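You operate a simulated robot arm through the tools that you are given. There is no shell and no other tool. Be economical: measure what you need, move in short steps, check, and stop when the job is done.

You run a simulated robot arm. Do the job below in one go: nothing can be reset, and whatever is moved stays where it is left.

TASK
Swap the full bobbin for the white one and lock it on.
Fine: socket off and try the jog first; the full one goes in the grey bin; socket on last.

It is judged by the outcome, as a careful person would: the job done as asked, and still so three seconds after it is handed in. It fails if anything else is knocked over, pushed out of place, dropped, spilled or broken.

THE ROBOT
A 6-joint arm with a two-finger parallel gripper on a trunk, on a base that drives. Base frame: it is fixed to the floor where the robot stands at the start and does not move with it; the origin is under the middle of the robot, x ahead of it, y to its left, z up. Readings come in m, degrees, newtons and seconds.
With the tool pointing down near the work surface it reaches from about 0.32 to 0.7 m from the robot's upright axis, wherever it stands. Its first joint turns from -166.0 to 166.0 degrees. Places, roughly: black bobbin (6x6x5 cm) [0.6, 0.4, 0.9]; inside of the grey bin on the spool shelf [0.6, 0.6, 1.1]; jog key [0.8, 0.1, 0.9]; spindle lock lever [0.4, 0.3, 1]; teal bobbin, white bobbin [0, 1.5, 1.25]; winder socket switch [0.5, 0, 0.8]; winder spindle [0.6, 0.4, 0.9]. Payload 4.1 kg.
Tool frame: the origin (TCP) lies between the finger pads and is the grasp point; the fingertips stand 0.023 m ahead of it; z points along the fingers, y is the line along which they close. Largest opening 0.094 m; finger width 0.038, thickness 0.01; the body of the gripper, 0.054 by 0.096 m, starts 0.039 m behind the TCP.
Orientation is told as [roll, pitch, yaw] about the base's x, y, z axes, in that order, counted from this pose: with the fingers straight down and closing along the base's y, the tool's x points along the base's -x, its y along +y and its z along -z.

THE INTERFACE
- The arm moves only by the tool nudge_tool. Its argument "series" is a list of rows, each a list of 6 numbers: the shift along the base's x, y, z in m, then the turn, a rotation vector about the base's x, y, z in rad. In form: [[tx, ty, tz, wx, wy, wz], ...]. A call has 1 to 12 rows; each row shifts and turns the commanded pose from where the row before left it. "grip" is the closure, from 0 (fully open) to 1 (shut), set as the call begins (left out, the last holds). Rows are played at 5 a second. More than 0.05 m and 8.6 degrees between two rows, or a gripper value outside its range, and nothing of the call is played. Where a pose cannot be reached the arm comes as near as it can. A force on the tool above 40 N (or 10 N above the force at the start of the call, whichever is more), or a blocked arm, ends the call early, and 0.2 s more pass. Each finger travels about 0.045 m/s and halts on what it meets, pressing with about 32 N; the grip force reading is that of the motor and also rises with nothing between the fingers. The clock runs only during rows and for 0.2 s after the last one: add rows that do not move to give the fingers time. It gives the time, the measured TCP pose, the force on the tool (base axes), the opening and the grip force at its end, in the units of the frame above (readings bear some noise), with the torque about the TCP (base axes, N m) and any sound that the robot's microphone picked up.
- Cameras (640 x 400 px; columns grow to the right, rows downward): "scene" is now at [0.0233, 0.168, 1.5683]; the picture's right is [0.03, -1.00, 0.00], its down [-0.64, -0.02, -0.77] and it looks along [0.77, 0.02, -0.64] (base axes); focal length 271 px, centre (320, 200). "wrist" rides on the gripper at [0.087, 0.016, -0.074] in the tool frame; the picture's right is [-0.18, 0.98, 0.00], its down [-0.58, -0.11, -0.81] and it looks along [-0.79, -0.15, 0.59] (tool axes); focal length 243 px, centre (320, 200). There is no depth. A picture from a camera that has moved, and an enlarged one, comes with that camera's place and axes in the base frame and with its lens.
- grab_frame(camera): a new picture of that camera. The clock stands still meanwhile.
- raise_lower(by): slides the trunk up (or, below 0, down) by that many m; the arm and the scene camera ride with it, the base frame stays. It gives what a move gives, with no picture.
- roll_base(legs): drives the robot by 1 to 6 legs, each [ahead, turn to the left] in m and degrees, along the robot's own axes; the way and the turn of a leg run together, so that a leg with both is an arc; at most 1.5 m and 180 degrees a leg. The arm and the cameras ride along, it lands a little off, and it stops where it bumps. It gives what a move gives.
- head_to(pan, tilt): turns the head with the scene camera to pan (to the left, within 155 degrees either way) and tilt (down, from -29 to 69), counted from straight ahead of the robot. It gives what a move gives.
- inspect(camera, box): a new picture of the part [left, top, right, bottom] of that camera's present view, enlarged. The clock stands still meanwhile.
- hand_in(): hands the job in; it is judged then, once.

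Work in short steps. Places have to be worked out from the pictures, the camera data and where the tool is seen: move nearer, look again, correct. Check each grasp and each placing, and mend what went wrong. You have 120 turns and 82 pictures in all, those below and enlarged ones among them. Open the gripper and draw the arm clear of the work before you hand the job in, unless the task says otherwise; then end with one line.

The tools are called after "Request:" as a command line: name --pt "numbers of a row" for each row, then --argument value for the rest, lists and objects as JSON in quotes. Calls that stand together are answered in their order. nudge_tool: Moves the arm, as the interface text tells. Its arguments: {"type":"object","properties":{"series":{"type":"array","items":{"type":"array","items":{"type":"number"}}},"grip":{"type":"number"}},"required":["series"]} The other tools are called the same way: raise_lower (by) slides the trunk up or down; roll_base (legs) drives the base; head_to (pan, tilt) turns the head that bears the scene camera; grab_frame (camera) takes a picture; inspect (camera, box) takes an enlarged picture of a part of a camera's view; hand_in () hands the job in.

At the start:

```text
time: 0.0
ee_pos: [0.2866, 0.0793, 1.3696]
tcp_rot: [0.0, 0.0, 0.0]
ft_force: [-0.5, -0.6, 0.0]
ft_torque: [0.0, 0.01, 0.02]
opening: 0.0941
grip_force: 0.0
trunk travel left (down, up): [-0.525, 0.065]
robot x, y, heading: [0.0016, 0.0039, 0.3]
head pan, tilt: [1.6, 40.1]
```

scene: 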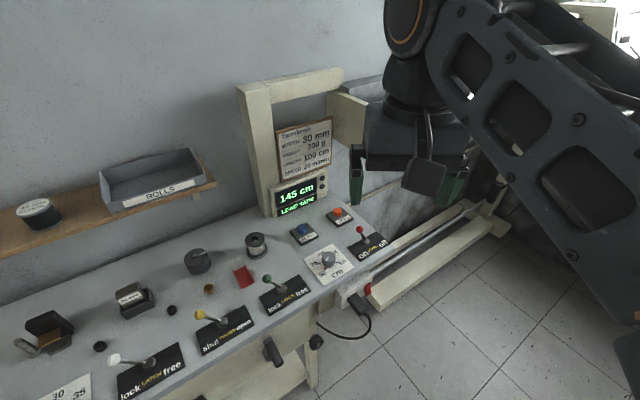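
wrist: 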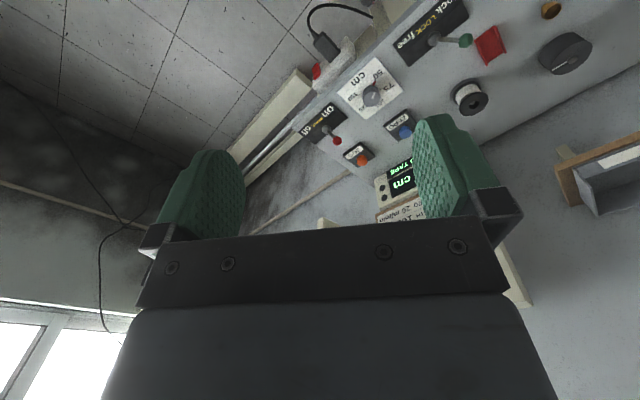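

I start by enlarging the work area to read labels and find the controls.

Request:
inspect --camera "scene" --box '[180, 180, 400, 320]'

Request:
inspect --camera "scene" --box '[0, 240, 240, 400]'

Request:
inspect --camera "scene" --box '[230, 60, 410, 220]'

Request:
inspect --camera "scene" --box '[220, 250, 420, 390]'

```text
2.86 times, centred on (290, 250) of scene
camera zoom: at [0.0233, 0.168, 1.5683], right [0.03, -1.0, 0.0], down [-0.64, -0.02, -0.77], along [0.77, 0.02, -0.64], focal length 775 px, centre (406, 57)
```

zoom: 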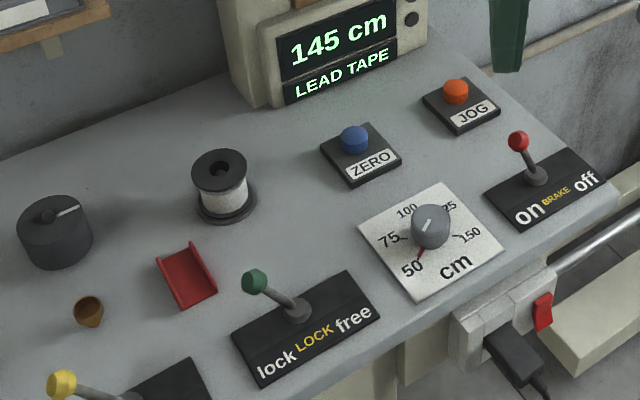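

```text
2.50 times, centred on (120, 320) of scene
camera zoom: at [0.0233, 0.168, 1.5683], right [0.03, -1.0, 0.0], down [-0.64, -0.02, -0.77], along [0.77, 0.02, -0.64], focal length 678 px, centre (820, -100)
```

zoom: 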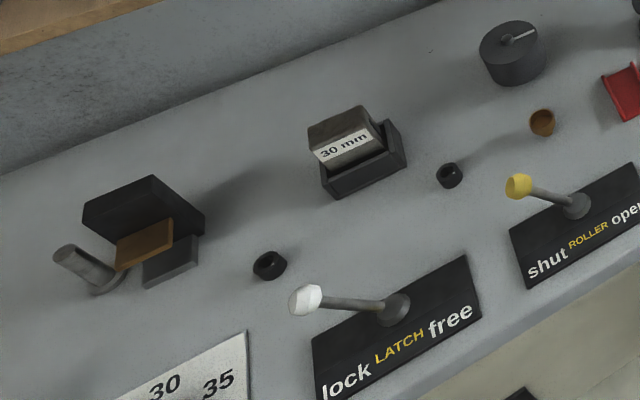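

```text
2.50 times, centred on (320, 140) of scene
camera zoom: at [0.0233, 0.168, 1.5683], right [0.03, -1.0, 0.0], down [-0.64, -0.02, -0.77], along [0.77, 0.02, -0.64], focal length 678 px, centre (320, 350)
```

zoom: 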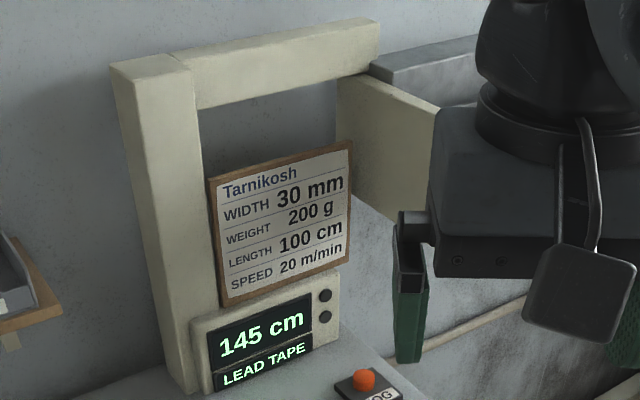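

```text
2.86 times, centred on (320, 320) of scene
camera zoom: at [0.0233, 0.168, 1.5683], right [0.03, -1.0, 0.0], down [-0.64, -0.02, -0.77], along [0.77, 0.02, -0.64], focal length 775 px, centre (320, -143)
```

zoom: 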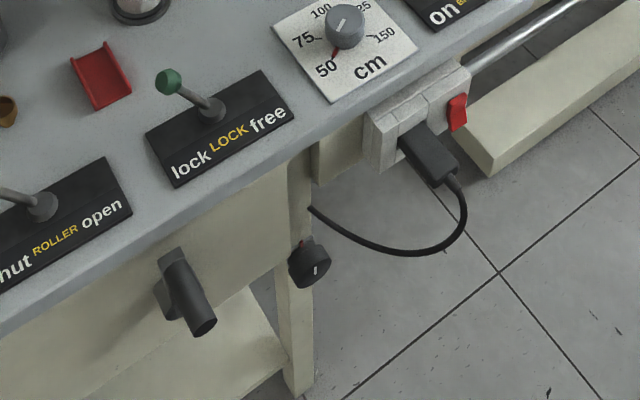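

The bench runs diagonally. I look left for the white bobbin, and closely at the socket.

Request:
head_to --pan 90 --tilt 25

Request:
grab_frame --camera "scene"

Request:
head_to --pan -10 --tilt 58

Request:
grab_frame --camera "scene"

```text
time: 1.6
ee_pos: [0.2881, 0.0801, 1.3693]
tcp_rot: [0.0, 0.1, 0.0]
ft_force: [-0.2, -0.6, -0.7]
ft_torque: [0.01, 0.0, 0.0]
opening: 0.094
grip_force: 0.0
trunk travel left (down, up): [-0.525, 0.065]
robot x, y, heading: [-0.0013, 0.0017, -0.0]
head pan, tilt: [90.0, 25.0]
```

```text
75 pictures are left
camera scene: at [-0.0616, 0.2578, 1.5917], right [1.0, 0.0, 0.0], down [0.0, -0.42, -0.91], along [0.0, 0.91, -0.42], focal length 271 px, centre (320, 200)
```

scene: 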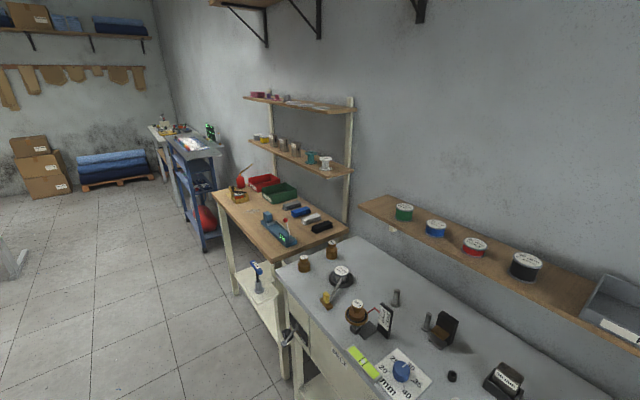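

```text
time: 3.4
ee_pos: [0.2864, 0.0799, 1.3696]
tcp_rot: [0.0, 0.1, 0.0]
ft_force: [-0.1, -0.7, 0.0]
ft_torque: [0.01, 0.02, 0.01]
opening: 0.0939
grip_force: 0.3
trunk travel left (down, up): [-0.525, 0.065]
robot x, y, heading: [-0.0026, 0.0009, -0.1]
head pan, tilt: [-10.0, 58.0]
```

```text
74 pictures are left
camera scene: at [0.0062, 0.1538, 1.5441], right [-0.17, -0.98, 0.0], down [-0.84, 0.15, -0.53], along [0.52, -0.09, -0.85], focal length 271 px, centre (320, 200)
```

scene: 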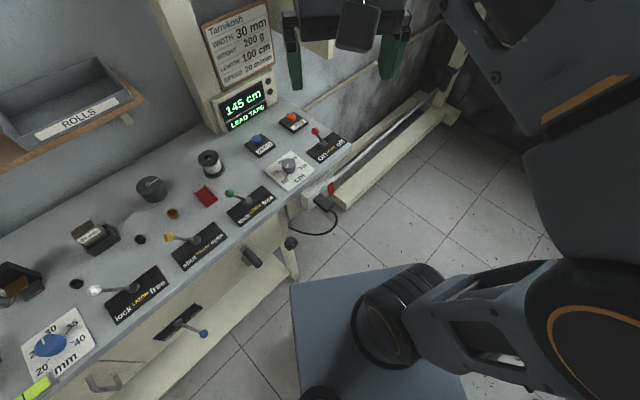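

Request:
inspect --camera "scene" --box '[260, 130, 380, 230]'

Request:
head_to --pan 80 --tilt 20

Request:
inspect --camera "scene" --box '[160, 80, 320, 200]'

```text
4.00 times, centred on (320, 180) of scene
camera zoom: at [0.0062, 0.1538, 1.5441], right [-0.17, -0.98, 0.0], down [-0.84, 0.15, -0.53], along [0.52, -0.09, -0.85], focal length 1085 px, centre (320, 280)
```

zoom: 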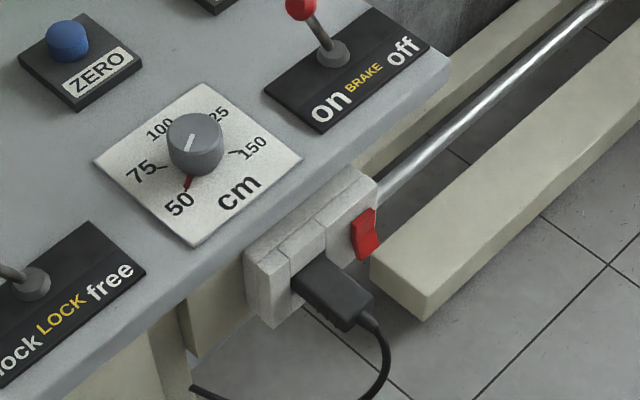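

```text
time: 5.0
ee_pos: [0.2855, 0.0807, 1.3695]
tcp_rot: [0.0, 0.0, -0.1]
ft_force: [0.2, 0.2, 0.1]
ft_torque: [-0.02, 0.01, 0.01]
opening: 0.0942
grip_force: 0.1
trunk travel left (down, up): [-0.525, 0.065]
robot x, y, heading: [0.0031, 0.0001, -0.0]
head pan, tilt: [80.0, 20.0]
```

```text
3.33 times, centred on (240, 140) of scene
camera zoom: at [-0.0454, 0.2574, 1.5998], right [0.98, -0.17, 0.0], down [-0.06, -0.34, -0.94], along [0.16, 0.93, -0.34], focal length 904 px, centre (587, 400)
```

zoom: 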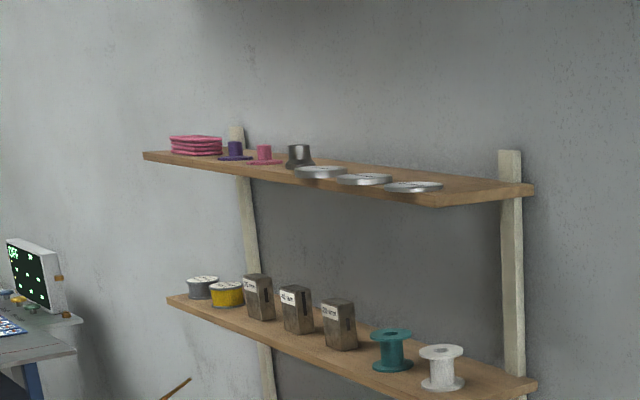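

White bobbin is at the right end of the far lower shelf. I turn the tool to face the bench front (normal about 33°) and tilt 45° to look at the socket up close.

Request:
nudge_tool --pt "0.007 -0.013 -0.037 0 0 0.1458" --pt "0.007 -0.013 -0.037 0 0 0.1458" --pt "0.007 -0.013 -0.037 0 0 0.1458" --pt "0.007 -0.013 -0.037 0 0 0.1458" --pt "0.007 -0.013 -0.037 0.0715 -0.1085 0" --pt "0.007 -0.013 -0.037 0.0715 -0.1085 0" --pt "0.007 -0.013 -0.037 0.0715 -0.1085 0" --pt "0.007 -0.013 -0.037 0.0715 -0.1085 0" --pt "0.007 -0.013 -0.037 0.0715 -0.1085 0" --pt "0.007 -0.013 -0.037 0.0715 -0.1085 0" --grip 1

Request:
grab_frame --camera "wrist"

```text
time: 7.2
ee_pos: [0.3811, -0.0624, 1.0059]
tcp_rot: [0.3, -44.8, 33.2]
ft_force: [0.6, 0.8, -0.2]
ft_torque: [-0.01, 0.0, 0.02]
opening: 0.0
grip_force: 32.2
out of reach, approached as far as the arm can: row 9, 10
trunk travel left (down, up): [-0.525, 0.065]
robot x, y, heading: [0.0031, -0.001, -0.1]
head pan, tilt: [80.0, 20.0]
```

```text
71 pictures are left
camera wrist: at [0.2773, -0.1116, 0.9993], right [-0.43, 0.89, 0.13], down [-0.07, -0.18, 0.98], along [0.9, 0.41, 0.14], focal length 243 px, centre (320, 200)
```

wrist: 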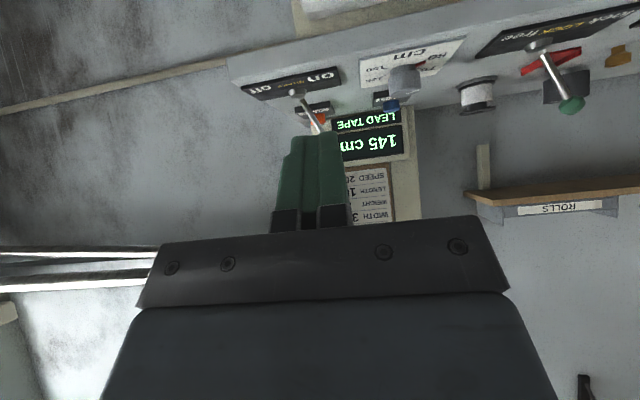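

The camera is too high; I lower the trunk by 0.13 m so it looks straight at the socket.

Request:
raise_lower --by -0.13

Request:
grab_frame --camera "wrist"

```text
time: 8.8
ee_pos: [0.3823, -0.0625, 0.8767]
tcp_rot: [0.1, -44.6, 33.4]
ft_force: [-0.2, 0.8, -0.4]
ft_torque: [-0.03, 0.01, -0.01]
opening: 0.0
grip_force: 32.0
trunk travel left (down, up): [-0.395, 0.195]
robot x, y, heading: [-0.0007, 0.0009, 0.2]
head pan, tilt: [80.0, 20.0]
```

```text
70 pictures are left
camera wrist: at [0.2774, -0.1109, 0.87], right [-0.43, 0.89, 0.13], down [-0.07, -0.18, 0.98], along [0.9, 0.42, 0.14], focal length 243 px, centre (320, 200)
```

wrist: 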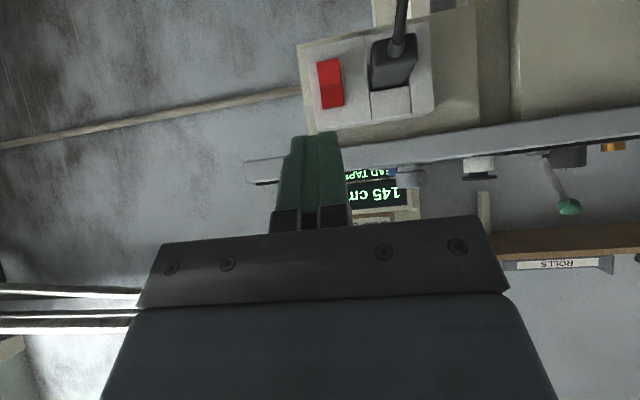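

Request:
inspect --camera "wrist" --box '[290, 30, 450, 130]'

```text
4.00 times, centred on (370, 80) of wrist
camera zoom: at [0.2774, -0.1109, 0.87], right [-0.43, 0.89, 0.13], down [-0.07, -0.18, 0.98], along [0.9, 0.42, 0.14], focal length 970 px, centre (120, 680)
```

zoom: 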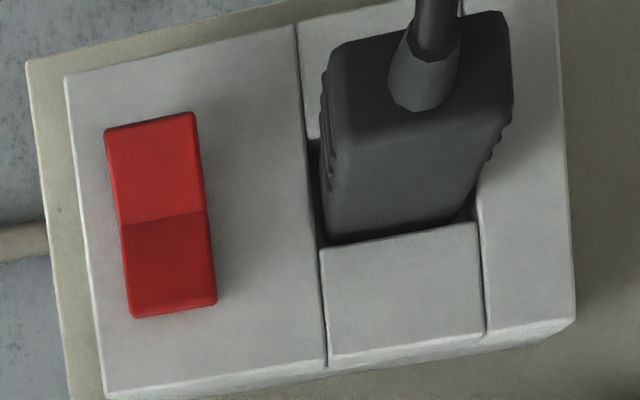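

The rocker centre triangulates to about (0.512, 0.027, 0.788), with its lower half standing out. I lower to that height and approach to 3 cm away.

Request:
raise_lower --by -0.1

Request:
nudge_tool --pt "0.027 0.017 0 0 0 0" --pt "0.027 0.017 0 0 0 0" --pt "0.027 0.017 0 0 0 0"

Request:
grab_frame --camera "wrist"

```text
time: 10.2
ee_pos: [0.3821, -0.0608, 0.777]
tcp_rot: [0.1, -44.6, 33.2]
ft_force: [0.1, 0.5, 0.6]
ft_torque: [0.02, 0.01, -0.01]
opening: 0.0
grip_force: 32.1
trunk travel left (down, up): [-0.295, 0.295]
robot x, y, heading: [-0.0015, 0.0007, -0.2]
head pan, tilt: [80.0, 20.0]
```

```text
time: 10.9
ee_pos: [0.4611, -0.0107, 0.7768]
tcp_rot: [0.1, -44.8, 33.4]
ft_force: [-0.1, 0.0, 0.4]
ft_torque: [-0.02, 0.01, -0.03]
opening: 0.0
grip_force: 32.3
trunk travel left (down, up): [-0.295, 0.295]
robot x, y, heading: [0.0009, 0.001, -0.1]
head pan, tilt: [80.0, 20.0]
```

```text
68 pictures are left
camera wrist: at [0.3565, -0.0602, 0.7703], right [-0.43, 0.89, 0.13], down [-0.07, -0.18, 0.98], along [0.9, 0.41, 0.14], focal length 243 px, centre (320, 200)
```

wrist: 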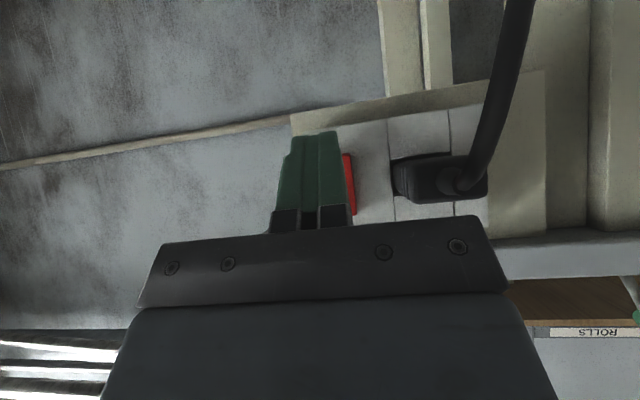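

Fingertip is aligned laterally with the rocker and at its lower half's height. I press in small steps.

Request:
nudge_tool --pt "0.0067 0.0044 -0.001 0 0 0" --pt "0.0067 0.0044 -0.001 0 0 0" --pt "0.005 0.0033 0 0 0 0" --pt "0.004 0.0027 0 0 0 0" --pt "0.004 0.0027 0 0 0 0" --pt "0.004 0.0027 0 0 0 0"

```text
time: 12.3
ee_pos: [0.4901, 0.006, 0.7751]
tcp_rot: [0.1, -44.6, 33.2]
ft_force: [-26.1, -16.6, 3.3]
ft_torque: [-0.28, -0.21, 0.09]
opening: 0.0
grip_force: 31.8
trunk travel left (down, up): [-0.295, 0.295]
robot x, y, heading: [0.0024, 0.0049, -0.2]
head pan, tilt: [80.0, 20.0]
heard: click
```

Click heard. I back off along the normal and look at the rocker and the display.

Request:
nudge_tool --pt "-0.025 -0.016 0 0 0 0" --pt "-0.027 -0.017 0 0 0 0" --pt "-0.027 -0.017 0 0 0 0" --pt "-0.027 -0.017 0.02 0 0 0" --pt "0 0 0.05 0 0 0" --pt "0 0 0.03 0 0 0"

Request:
inspect --camera "wrist" --box '[240, 20, 480, 170]'

Request:
head_to --pan 5 --tilt 40

Request:
grab_frame --camera "scene"

```text
time: 13.8
ee_pos: [0.3843, -0.0582, 0.8752]
tcp_rot: [0.2, -44.7, 33.3]
ft_force: [0.1, 0.4, 0.1]
ft_torque: [0.01, 0.0, -0.03]
opening: 0.0001
grip_force: 31.8
trunk travel left (down, up): [-0.295, 0.295]
robot x, y, heading: [0.001, 0.0009, 0.0]
head pan, tilt: [80.0, 20.0]
```

```text
2.67 times, centred on (360, 95) of wrist
camera zoom: at [0.2808, -0.1084, 0.8689], right [-0.43, 0.89, 0.13], down [-0.07, -0.18, 0.98], along [0.9, 0.42, 0.14], focal length 647 px, centre (213, 480)
```

zoom: 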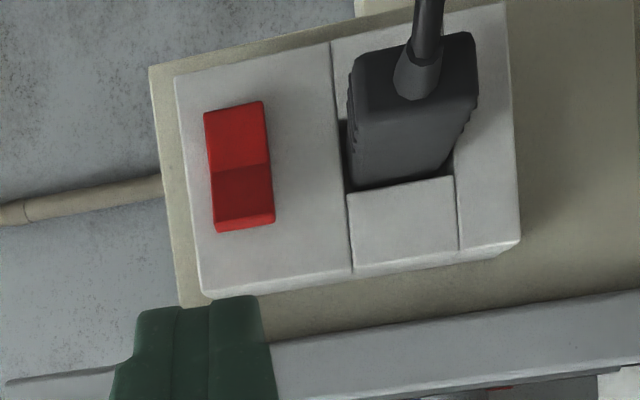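

```text
time: 15.2
ee_pos: [0.3849, -0.0594, 0.8761]
tcp_rot: [0.1, -44.6, 33.3]
ft_force: [0.2, -0.4, 0.1]
ft_torque: [0.01, 0.01, 0.0]
opening: 0.0
grip_force: 32.0
trunk travel left (down, up): [-0.295, 0.295]
robot x, y, heading: [0.0034, -0.0001, 0.1]
head pan, tilt: [5.0, 40.0]
```

```text
66 pictures are left
camera scene: at [0.0231, 0.1731, 1.3385], right [0.09, -1.0, 0.0], down [-0.64, -0.06, -0.77], along [0.76, 0.07, -0.64], focal length 271 px, centre (320, 200)
```

scene: 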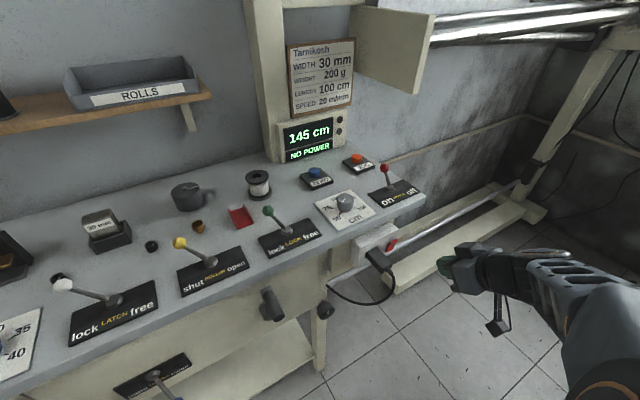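

"NO POWER" — socket off. Next the jog button: I measure it.

Request:
inspect --camera "scene" --box '[230, 140, 430, 265]'

```text
3.20 times, centred on (330, 202) of scene
camera zoom: at [0.0231, 0.1731, 1.3385], right [0.09, -1.0, 0.0], down [-0.64, -0.06, -0.77], along [0.76, 0.07, -0.64], focal length 868 px, centre (288, 192)
```

zoom: 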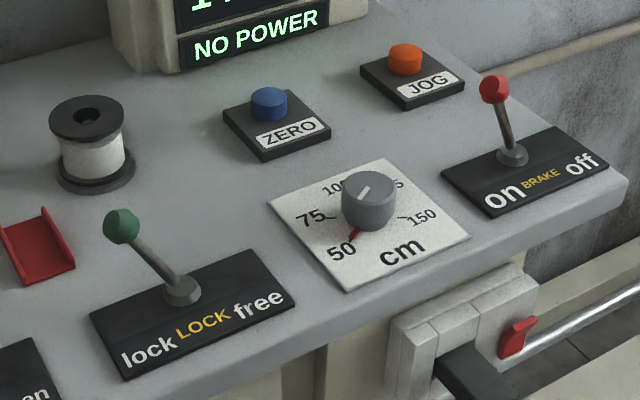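

Jog is at about (0.765, 0.125, 0.905), slightly beyond tool-down reach. I check clearance between my base and the bench front before driving.

Request:
head_to --pan 25 --tilt 69

Request:
grab_frame --camera "scene"

```text
time: 16.1
ee_pos: [0.3854, -0.0592, 0.8756]
tcp_rot: [0.1, -44.6, 33.3]
ft_force: [-0.5, 0.0, 1.4]
ft_torque: [0.01, 0.02, -0.04]
opening: 0.0
grip_force: 32.0
trunk travel left (down, up): [-0.295, 0.295]
robot x, y, heading: [-0.0013, -0.0013, -0.1]
head pan, tilt: [25.0, 68.8]
```

```text
64 pictures are left
camera scene: at [-0.0109, 0.1892, 1.3024], right [0.42, -0.91, 0.0], down [-0.84, -0.39, -0.36], along [0.33, 0.15, -0.93], focal length 271 px, centre (320, 200)
```

scene: 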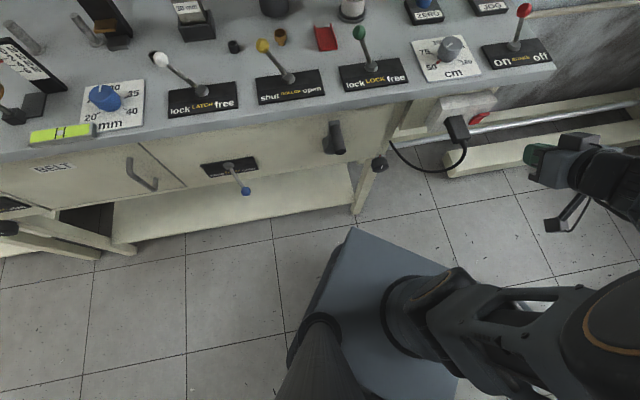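

Base corner clears the bench front by about 10 cm; turning 33° left makes my front parallel to it. First I raise the trunk and set the tool upright, then drive.

Request:
raise_lower --by 0.25

Request:
nudge_tool --pt "-0.01 0 0.01 -0.0715 0.1085 0" --pt "-0.01 0 0.01 -0.0715 0.1085 0" --pt "0 0 0.01 -0.0715 0.1085 0" --pt "0 0 0.01 -0.0715 0.1085 0" --pt "0 0 0.01 -0.0715 0.1085 0" --pt "0 0 0 -0.0715 0.1085 0"

Request:
roll_base --legs '[[0, 33.4], [0.11, 0]]'

Request:
head_to --pan -15 --tilt 50

Request:
grab_frame --camera "scene"

```text
time: 18.7
ee_pos: [0.3855, -0.0588, 1.1255]
tcp_rot: [0.1, -44.6, 33.3]
ft_force: [0.5, -0.1, -0.8]
ft_torque: [0.03, 0.01, -0.03]
opening: 0.0
grip_force: 32.0
trunk travel left (down, up): [-0.545, 0.045]
robot x, y, heading: [-0.0004, -0.0037, -0.1]
head pan, tilt: [25.0, 68.8]
```

```text
time: 20.1
ee_pos: [0.3655, -0.0585, 1.1748]
tcp_rot: [0.0, 0.1, 33.3]
ft_force: [-0.6, -0.2, 0.0]
ft_torque: [0.01, 0.02, 0.0]
opening: 0.0001
grip_force: 31.9
trunk travel left (down, up): [-0.545, 0.045]
robot x, y, heading: [0.0007, 0.0005, -0.1]
head pan, tilt: [25.0, 68.8]
```

```text
time: 22.9
ee_pos: [0.4299, 0.2138, 1.1752]
tcp_rot: [0.1, 0.0, 66.7]
ft_force: [0.0, 0.7, -1.0]
ft_torque: [-0.01, 0.01, 0.0]
opening: 0.0
grip_force: 32.0
trunk travel left (down, up): [-0.545, 0.045]
robot x, y, heading: [0.0915, 0.0633, 33.6]
head pan, tilt: [25.0, 68.8]
```

```text
time: 24.0
ee_pos: [0.4288, 0.2123, 1.1743]
tcp_rot: [0.1, 0.0, 66.8]
ft_force: [0.2, 0.2, 0.1]
ft_torque: [-0.01, 0.02, -0.02]
opening: 0.0001
grip_force: 32.1
trunk travel left (down, up): [-0.545, 0.045]
robot x, y, heading: [0.0961, 0.0605, 33.3]
head pan, tilt: [-15.0, 50.0]
```

```text
63 pictures are left
camera scene: at [0.0226, 0.1908, 1.5742], right [0.32, -0.95, 0.0], down [-0.73, -0.24, -0.64], along [0.61, 0.2, -0.77], focal length 271 px, centre (320, 200)
```

scene: 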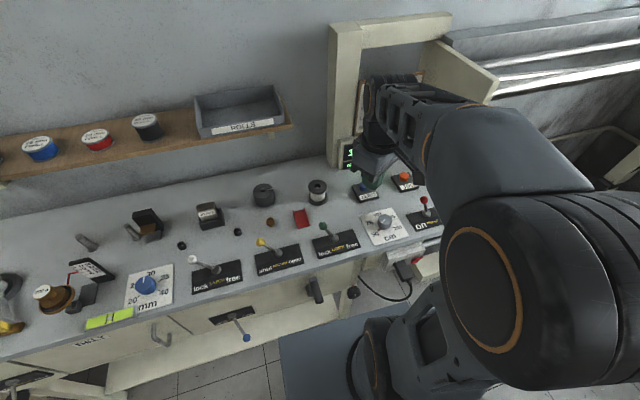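

Parked well. I move the tool above the jog key, keeping yaw 67° so the wrist camera stays clear of the brake lever.

Request:
nudge_tool --pt "0.042 -0.0109 -0.01 0 0 0" --pt "0.042 -0.0109 -0.01 0 0 0" --pt "0.042 -0.0109 -0.02 0 0 0" --pt "0.042 -0.0109 -0.03 0 0 0" --pt "0.042 -0.0109 -0.03 0 0 0" --pt "0.042 -0.0109 -0.03 0 0 0" --pt "0.042 -0.0109 -0.02 0 0 0" --pt "0.042 -0.0109 -0.02 0 0 0"

Request:
grab_frame --camera "wrist"

Request:
inspect --camera "scene" --box '[320, 140, 480, 240]'

```text
refused: row 4 steps farther than a row can; nothing moved
```

```text
62 pictures are left
camera wrist: at [0.3809, 0.1399, 1.2503], right [-0.83, 0.56, 0.0], down [0.33, 0.49, 0.81], along [0.45, 0.67, -0.59], focal length 243 px, centre (320, 200)
```

wrist: 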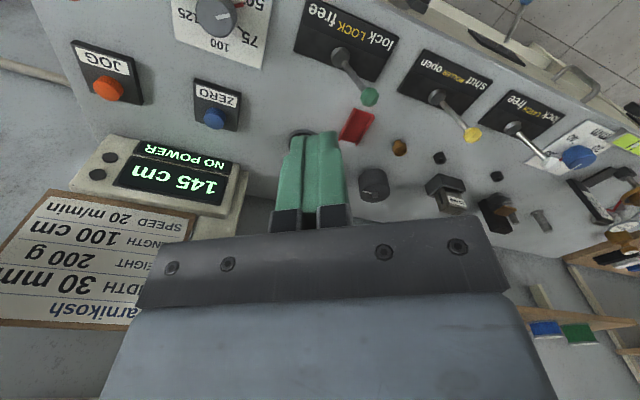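

```text
4.00 times, centred on (400, 190) of scene
camera zoom: at [0.0226, 0.1908, 1.5742], right [0.32, -0.95, 0.0], down [-0.73, -0.24, -0.64], along [0.61, 0.2, -0.77], focal length 1085 px, centre (0, 240)
```

zoom: 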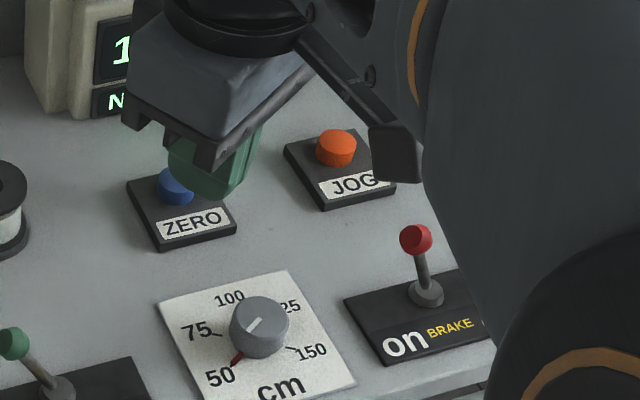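

Row steps must stay within 5 cm total. Refined jog position (0.753, 0.123); I resend with smaller steps.

Request:
nudge_tool --pt "0.036 -0.0099 -0.0193 0 0 0" --pt "0.036 -0.0099 -0.0193 0 0 0" --pt "0.036 -0.0099 -0.0193 0 0 0" --pt "0.036 -0.0099 -0.0193 0 0 0" --pt "0.036 -0.0099 -0.0193 0 0 0" --pt "0.036 -0.0099 -0.0193 0 0 0" --pt "0.036 -0.0099 -0.0193 0 0 0" --pt "0.036 -0.0099 -0.0193 0 0 0" --pt "0.036 -0.0099 -0.0193 0 0 0"

Request:
grab_frame --camera "wrist"

```text
time: 26.0
ee_pos: [0.7538, 0.1235, 0.9985]
tcp_rot: [0.2, 0.0, 66.6]
ft_force: [-0.2, -1.1, 0.1]
ft_torque: [-0.01, 0.02, 0.0]
opening: 0.0001
grip_force: 31.8
trunk travel left (down, up): [-0.545, 0.045]
robot x, y, heading: [0.093, 0.0643, 33.2]
head pan, tilt: [-15.0, 50.0]
```

```text
60 pictures are left
camera wrist: at [0.7036, 0.0504, 1.0744], right [-0.83, 0.56, 0.0], down [0.33, 0.49, 0.81], along [0.45, 0.67, -0.59], focal length 243 px, centre (320, 200)
```

wrist: 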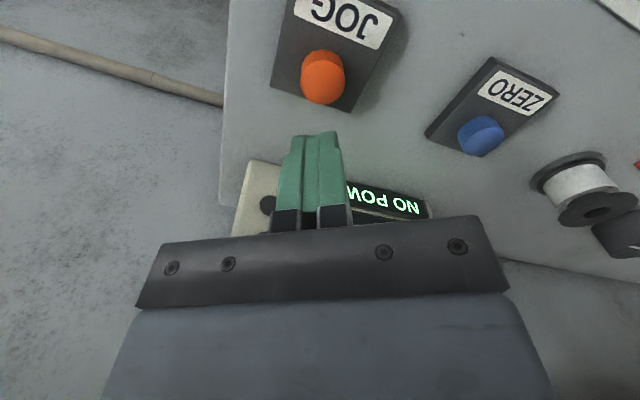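

Button lies right under the fingertips. I descend and press gently.

Request:
nudge_tool --pt "-0.001 0.002 -0.03 0 0 0" --pt "0 0 -0.025 0 0 0" --pt "0 0 -0.005 0 0 0" --pt "0 0 -0.004 0 0 0" --pt "0 0 -0.004 0 0 0"

```text
time: 27.2
ee_pos: [0.7526, 0.1255, 0.9329]
tcp_rot: [0.0, -0.1, 66.8]
ft_force: [0.1, -0.3, 0.5]
ft_torque: [0.01, 0.01, 0.0]
opening: 0.0001
grip_force: 32.0
trunk travel left (down, up): [-0.545, 0.045]
robot x, y, heading: [0.0952, 0.0595, 33.4]
head pan, tilt: [-15.0, 50.0]
```

Tip is at about 0.910, no contact yet; continuing down in small steps.

Request:
nudge_tool --pt "0 0 -0.003 0 0 0" --pt "0 0 -0.003 0 0 0" --pt "0 0 -0.003 0 0 0" --pt "0 0 -0.003 0 0 0" --pt "0 0 0 0 0 0"

Request:
inspect --camera "wrist" --box '[220, 40, 460, 220]'

```text
time: 28.4
ee_pos: [0.7529, 0.1253, 0.9255]
tcp_rot: [-0.3, -0.1, 66.7]
ft_force: [2.1, 0.4, 20.6]
ft_torque: [-0.13, -0.03, -0.07]
opening: 0.0
grip_force: 32.2
trunk travel left (down, up): [-0.545, 0.045]
robot x, y, heading: [0.0953, 0.0623, 33.4]
head pan, tilt: [-15.0, 50.0]
heard: click
```

```text
2.22 times, centred on (340, 130) of wrist
camera zoom: at [0.7035, 0.0524, 0.9993], right [-0.83, 0.56, 0.0], down [0.33, 0.49, 0.81], along [0.45, 0.67, -0.59], focal length 539 px, centre (276, 356)
```

zoom: 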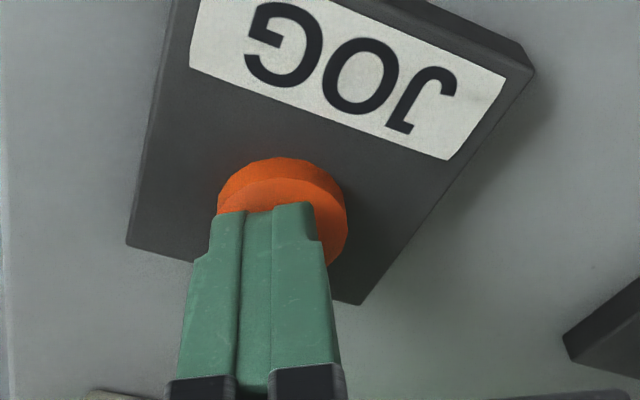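

Jog pressed with a click and nothing turned: it is dead. I rise and go to the lock lever (knob ≈ (0.425, 0.317, 0.965), leaning to "lock").

Request:
nudge_tool --pt "0 0 0.045 0 0 0" --pt "0 0 0.045 0 0 0" --pt "0 0 0.045 0 0 0" --pt "0 0 0.045 0 0 0"

Request:
nudge_tool --pt "-0.035 0.0227 0 0 0 -0.0583" --pt "-0.035 0.0227 0 0 0 -0.0583" --pt "-0.035 0.0227 0 0 0 -0.0583" --pt "-0.035 0.0227 0 0 0 -0.0583" --pt "-0.035 0.0227 0 0 0 -0.0583" --pt "-0.035 0.0227 0 0 0 -0.0583" --pt "-0.035 0.0227 0 0 0 -0.0583" --pt "-0.035 0.0227 0 0 0 -0.0583" --pt "-0.035 0.0227 0 0 0 -0.0583" --pt "-0.035 0.0227 0 0 0 -0.0583"

Request:
grab_frame --camera "wrist"

Request:
grab_frame --camera "scene"

```text
time: 29.4
ee_pos: [0.7539, 0.1239, 1.1026]
tcp_rot: [0.1, 0.0, 66.7]
ft_force: [-0.1, 0.6, 1.4]
ft_torque: [0.04, 0.03, -0.04]
opening: 0.0
grip_force: 31.8
trunk travel left (down, up): [-0.545, 0.045]
robot x, y, heading: [0.0938, 0.0599, 33.5]
head pan, tilt: [-15.0, 50.0]
```

```text
time: 31.6
ee_pos: [0.4008, 0.3552, 1.1018]
tcp_rot: [-0.1, 0.0, 33.3]
ft_force: [-0.4, -0.6, -0.6]
ft_torque: [0.01, -0.01, 0.01]
opening: 0.0
grip_force: 32.0
trunk travel left (down, up): [-0.545, 0.045]
robot x, y, heading: [0.0928, 0.0614, 33.4]
head pan, tilt: [-15.0, 50.0]
```

```text
58 pictures are left
camera wrist: at [0.3188, 0.3207, 1.1767], right [-0.39, 0.92, 0.0], down [0.55, 0.23, 0.81], along [0.74, 0.31, -0.59], focal length 243 px, centre (320, 200)
```

wrist: 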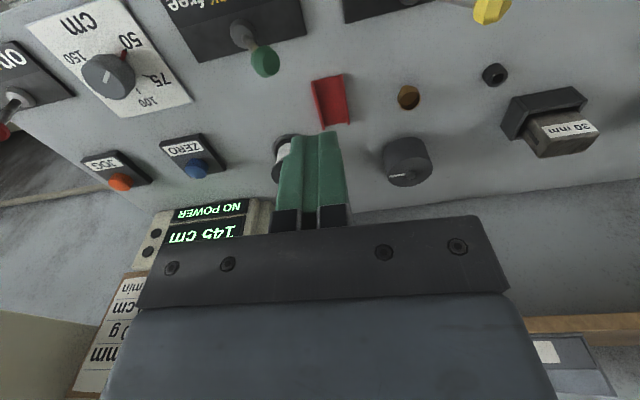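

```text
57 pictures are left
camera scene: at [0.0222, 0.191, 1.5742], right [0.32, -0.95, 0.0], down [-0.73, -0.24, -0.64], along [0.61, 0.2, -0.77], focal length 271 px, centre (320, 200)
```

scene: 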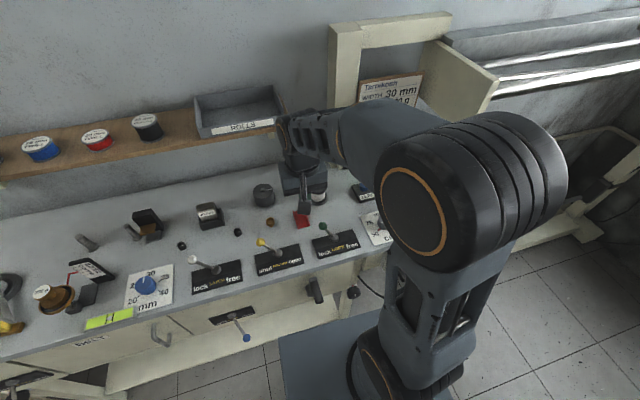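

Position confirmed. I descend beside the knob (left side), then push it along the label towards "free".

Request:
nudge_tool --pt "0 0 -0.047 0 0 0" --pt "0 0 -0.047 0 0 0" --pt "0 0 -0.046 0 0 0" --pt "0.0066 -0.01 0 0 0 0" --pt "0.0055 -0.0084 0 0 0 0" --pt "0.0055 -0.0084 0 0 0 0" --pt "0.0055 -0.0084 0 0 0 0" --pt "0.0055 -0.0084 0 0 0 0" --pt "0.0055 -0.0084 0 0 0 0" --pt "0.0055 -0.0084 0 0 0 0"

Request:
grab_frame --camera "wrist"

```text
time: 33.8
ee_pos: [0.4423, 0.2932, 0.9612]
tcp_rot: [0.1, 0.0, 33.3]
ft_force: [0.9, 0.3, 0.8]
ft_torque: [0.0, 0.01, -0.02]
opening: 0.0001
grip_force: 31.5
trunk travel left (down, up): [-0.545, 0.045]
robot x, y, heading: [0.0953, 0.0605, 33.4]
head pan, tilt: [-15.0, 50.0]
```

```text
56 pictures are left
camera wrist: at [0.3606, 0.2588, 1.037], right [-0.39, 0.92, 0.0], down [0.55, 0.23, 0.81], along [0.74, 0.31, -0.59], focal length 243 px, centre (320, 200)
```

wrist: 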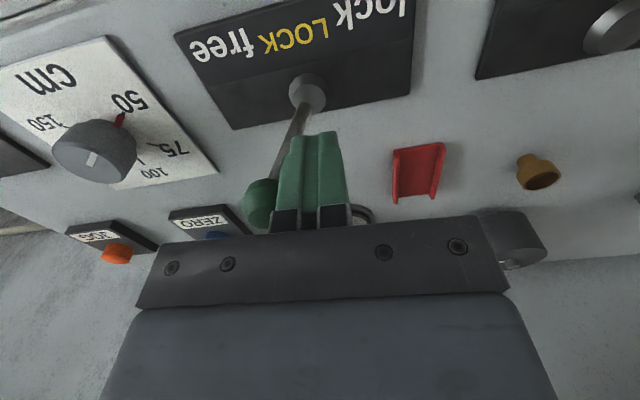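

The lever has moved past centre with little force. I continue until it stops.

Request:
nudge_tool --pt "0.0055 -0.0084 0 0 0 0" --pt "0.0055 -0.0084 0 0 0 0" --pt "0.0044 -0.0067 0 0 0 0" --pt "0.0033 -0.005 0 0 0 0"

Request:
grab_frame --camera "wrist"

```text
time: 34.6
ee_pos: [0.4514, 0.278, 0.9616]
tcp_rot: [0.3, -0.1, 33.6]
ft_force: [-13.6, 20.7, 5.5]
ft_torque: [0.44, 0.31, -0.01]
opening: 0.0
grip_force: 32.6
trunk travel left (down, up): [-0.545, 0.045]
robot x, y, heading: [0.0939, 0.0596, 34.1]
head pan, tilt: [-15.0, 50.0]
stopped in row 3: the force on the tool passed its limit (the readings are from after the stop); the commanded pose is now the measured one
```

```text
55 pictures are left
camera wrist: at [0.3704, 0.2432, 1.0378], right [-0.39, 0.92, 0.01], down [0.55, 0.23, 0.81], along [0.74, 0.32, -0.59], focal length 243 px, centre (320, 200)
```

wrist: 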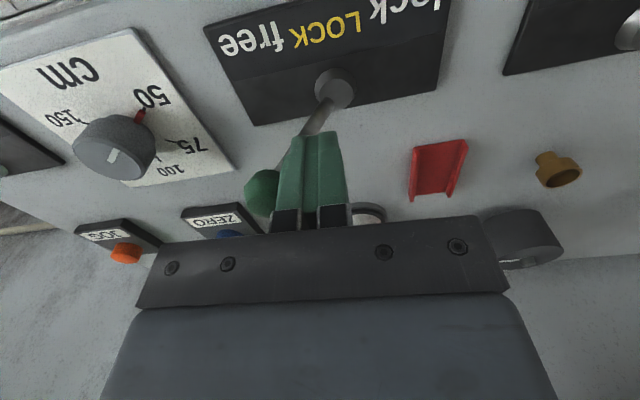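

It hit its stop at "free". I retreat, open the gripper, and look at lever and bobbin.

Request:
nudge_tool --pt "-0.008 0.012 0 0 0 0" --pt "-0.008 0.012 0.03 0 0 0" --pt "0 0 0.045 0 0 0" --pt "0 0.01 0.045 0 0 0" --pt "0 0.02 0.04 0 0 0" --grip 1

Request:
grab_frame --camera "wrist"

Request:
inspect --camera "scene" --box '[220, 150, 400, 270]'

```text
time: 35.8
ee_pos: [0.4374, 0.3283, 1.1226]
tcp_rot: [0.3, 0.1, 33.6]
ft_force: [0.1, 0.1, -0.3]
ft_torque: [0.01, 0.01, -0.01]
opening: 0.0
grip_force: 32.1
trunk travel left (down, up): [-0.545, 0.045]
robot x, y, heading: [0.0926, 0.0644, 33.4]
head pan, tilt: [-15.0, 50.0]
```

```text
54 pictures are left
camera wrist: at [0.3566, 0.293, 1.1972], right [-0.39, 0.92, 0.0], down [0.55, 0.23, 0.81], along [0.74, 0.32, -0.59], focal length 243 px, centre (320, 200)
```

wrist: 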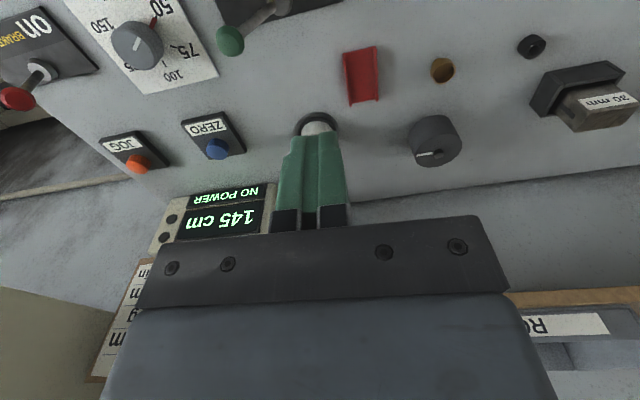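

```text
3.33 times, centred on (310, 210) of scene
camera zoom: at [0.0217, 0.1906, 1.5742], right [0.32, -0.95, 0.0], down [-0.73, -0.25, -0.64], along [0.61, 0.21, -0.77], focal length 904 px, centre (353, 167)
```

zoom: 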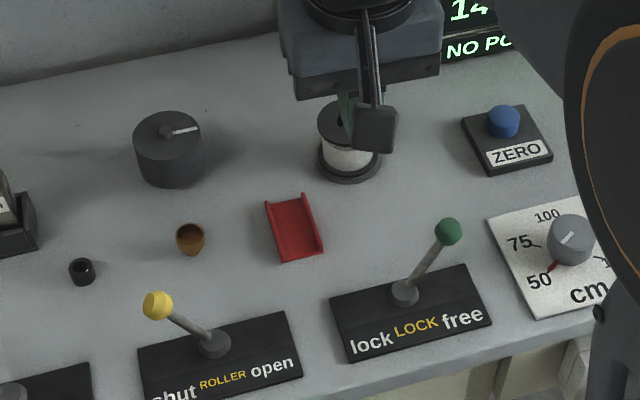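

Lever stays at "free". Now above the bobbin with open fingers to look straight at it.

Request:
nudge_tool --pt "0.036 0.015 -0.01 0 0 0" --pt "0.036 0.015 -0.01 0 0 0" --pt "0.036 0.015 -0.02 0 0 0" --pt "0.037 0.014 -0.02 0 0 0" --pt "0 0 0 0 0 0" --grip 0

Request:
grab_frame --camera "wrist"

```text
time: 37.0
ee_pos: [0.5822, 0.3872, 1.0621]
tcp_rot: [0.3, 0.1, 33.6]
ft_force: [-0.1, 0.6, 0.2]
ft_torque: [-0.03, 0.0, -0.02]
opening: 0.0939
grip_force: 0.1
trunk travel left (down, up): [-0.545, 0.045]
robot x, y, heading: [0.0953, 0.0614, 33.9]
head pan, tilt: [-15.0, 50.0]
```

```text
52 pictures are left
camera wrist: at [0.5014, 0.3527, 1.1383], right [-0.39, 0.92, 0.0], down [0.55, 0.23, 0.81], along [0.74, 0.32, -0.59], focal length 243 px, centre (320, 200)
```

wrist: 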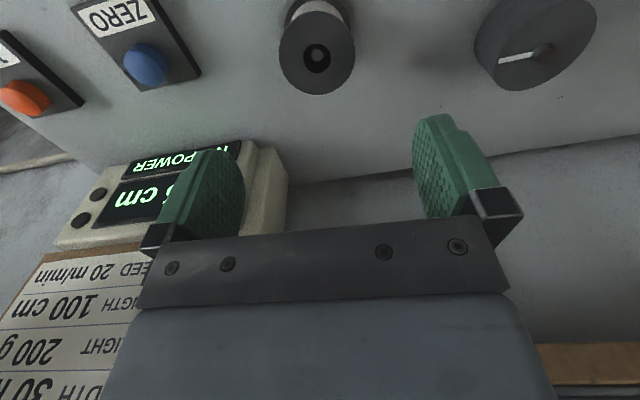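

Bobbin axis at ≈(0.580, 0.3855), top ≈0.933. I enlarge it from the scene camera and wrist to see flange layout before grasping.

Request:
inspect --camera "wrist" --box '[260, 0, 380, 100]'

Request:
inspect --camera "scene" --box '[280, 160, 360, 220]'

```text
4.00 times, centred on (320, 50) of wrist
camera zoom: at [0.5014, 0.3527, 1.1383], right [-0.39, 0.92, 0.0], down [0.55, 0.23, 0.81], along [0.74, 0.32, -0.59], focal length 970 px, centre (320, 800)
```

zoom: 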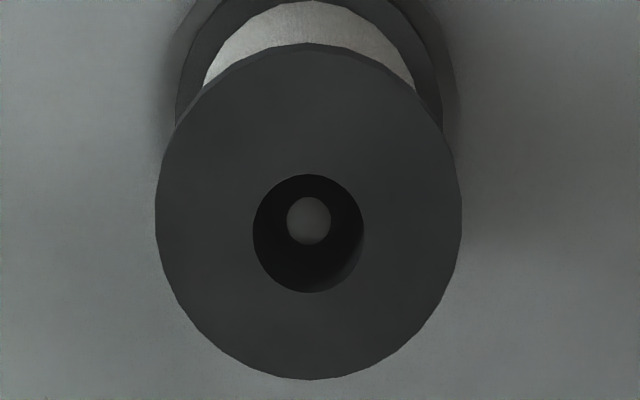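

```text
6.67 times, centred on (320, 190) of scene
camera zoom: at [0.022, 0.1905, 1.5743], right [0.32, -0.95, 0.0], down [-0.73, -0.25, -0.64], along [0.61, 0.21, -0.77], focal length 1809 px, centre (320, 267)
```

zoom: 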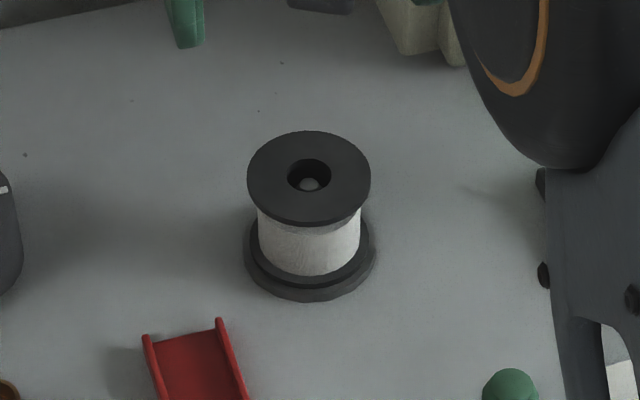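

A spindle plate slightly wider than the bobbin sits under it. I descend to TCP z≈0.920 and close.

Request:
nudge_tool --pt "-0.002 -0.0015 -0.04 0 0 0" --pt "0 0 -0.04 0 0 0" --pt "0 0 -0.03 0 0 0" --pt "0 0 -0.02 0 0 0" --pt "0 0 -0.012 0 0 0"

Request:
grab_frame --camera "wrist"

```text
time: 38.2
ee_pos: [0.5798, 0.3861, 0.9197]
tcp_rot: [0.4, 0.1, 33.5]
ft_force: [0.2, 0.3, -0.3]
ft_torque: [0.05, -0.03, -0.01]
opening: 0.0938
grip_force: 0.1
trunk travel left (down, up): [-0.545, 0.045]
robot x, y, heading: [0.0953, 0.0617, 33.6]
head pan, tilt: [-15.0, 50.0]
```

```text
49 pictures are left
camera wrist: at [0.4992, 0.3514, 0.9954], right [-0.39, 0.92, 0.01], down [0.55, 0.23, 0.81], along [0.74, 0.32, -0.59], focal length 243 px, centre (320, 200)
```

wrist: 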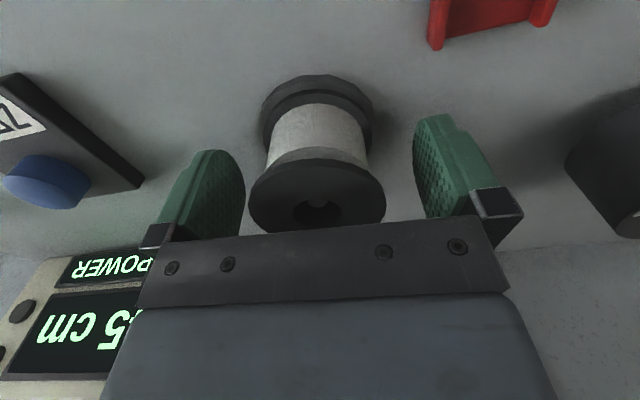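

Centred well. Closing.

Request:
nudge_tool --pt "0 0 0 0 0 0" --pt "0 0 0 0 0 0" --pt "0 0 0 0 0 0" --pt "0 0 0 0 0 0" --grip 1

```text
time: 39.2
ee_pos: [0.5803, 0.3863, 0.92]
tcp_rot: [0.3, 0.0, 33.5]
ft_force: [0.2, -0.6, 0.6]
ft_torque: [0.0, -0.02, 0.04]
opening: 0.0585
grip_force: 31.8
trunk travel left (down, up): [-0.545, 0.045]
robot x, y, heading: [0.0966, 0.062, 33.9]
head pan, tilt: [-15.0, 50.0]
```

Gripped on the flanges (opening 58.5 mm). I lift straight up slowly.

Request:
nudge_tool --pt "0 0 0.01 0 0 0" --pt "0 0 0.015 0 0 0" --pt "0 0 0.02 0 0 0" --pt "0 0 0.03 0 0 0" --pt "0 0 0.04 0 0 0"

Request:
grab_frame --camera "wrist"

```text
time: 40.4
ee_pos: [0.5815, 0.385, 1.0367]
tcp_rot: [0.3, 0.1, 33.6]
ft_force: [0.4, -0.5, -1.7]
ft_torque: [0.04, -0.02, 0.02]
opening: 0.0588
grip_force: 31.9
trunk travel left (down, up): [-0.545, 0.045]
robot x, y, heading: [0.0952, 0.0654, 33.7]
head pan, tilt: [-15.0, 50.0]
```

```text
48 pictures are left
camera wrist: at [0.4998, 0.3513, 1.1116], right [-0.39, 0.92, 0.0], down [0.55, 0.23, 0.81], along [0.74, 0.32, -0.59], focal length 243 px, centre (320, 200)
```

wrist: 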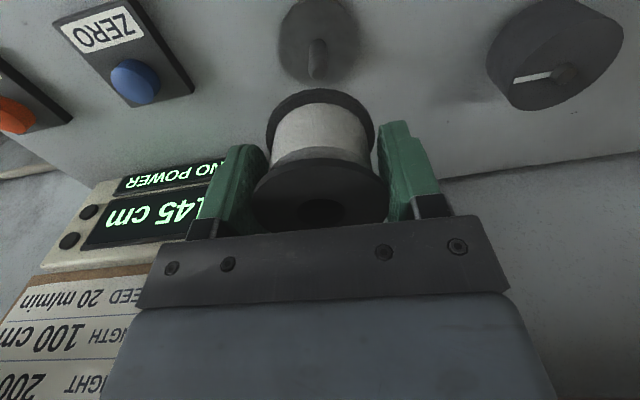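

Bobbin is free of the spindle. I raise it and reach toward the grey bin (≈(0.60, 0.64), rim ≈1.18) to test reach, keeping it well above the rim.

Request:
nudge_tool --pt "0 0 0.048 0 0 0" --pt "0 0 0.048 0 0 0" --pt "0 0 0.048 0 0 0" --pt "0 0 0.048 0 0 0" --pt "0 0 0.048 0 0 0" --pt "0 0.03 0.01 0 0 0" --pt "0 0.04 0 0 0 0" --pt "0 0.04 0 0 0 0"

Request:
head_to --pan 15 --tilt 32

Request:
grab_frame --camera "scene"

Request:
grab_frame --camera "wrist"

```text
time: 42.2
ee_pos: [0.5576, 0.4744, 1.2665]
tcp_rot: [0.3, 0.0, 33.5]
ft_force: [1.0, 0.6, -0.8]
ft_torque: [0.03, 0.04, -0.03]
opening: 0.0588
grip_force: 32.5
out of reach, approached as far as the arm can: row 7, 8
trunk travel left (down, up): [-0.545, 0.045]
robot x, y, heading: [0.0921, 0.0634, 33.8]
head pan, tilt: [-15.0, 50.0]
```

```text
time: 43.1
ee_pos: [0.5584, 0.4741, 1.2675]
tcp_rot: [0.3, 0.1, 33.5]
ft_force: [-0.3, 0.6, 0.0]
ft_torque: [0.03, 0.01, 0.01]
opening: 0.0586
grip_force: 31.8
trunk travel left (down, up): [-0.545, 0.045]
robot x, y, heading: [0.0932, 0.0597, 33.8]
head pan, tilt: [15.0, 32.0]
```

```text
47 pictures are left
camera scene: at [0.0082, 0.2331, 1.6006], right [0.75, -0.66, 0.0], down [-0.35, -0.4, -0.85], along [0.56, 0.64, -0.53], focal length 271 px, centre (320, 200)
```

scene: 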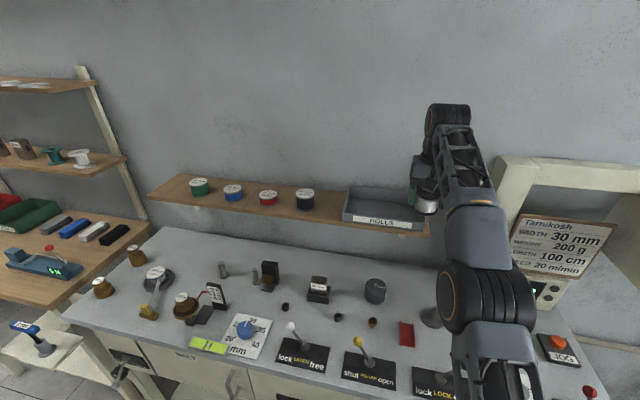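

```text
46 pictures are left
camera wrist: at [0.4771, 0.44, 1.3428], right [-0.39, 0.92, 0.0], down [0.55, 0.23, 0.81], along [0.74, 0.32, -0.59], focal length 243 px, centre (320, 200)
```

wrist: 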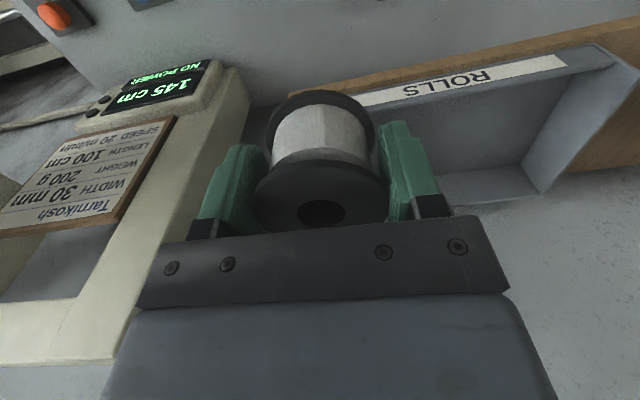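

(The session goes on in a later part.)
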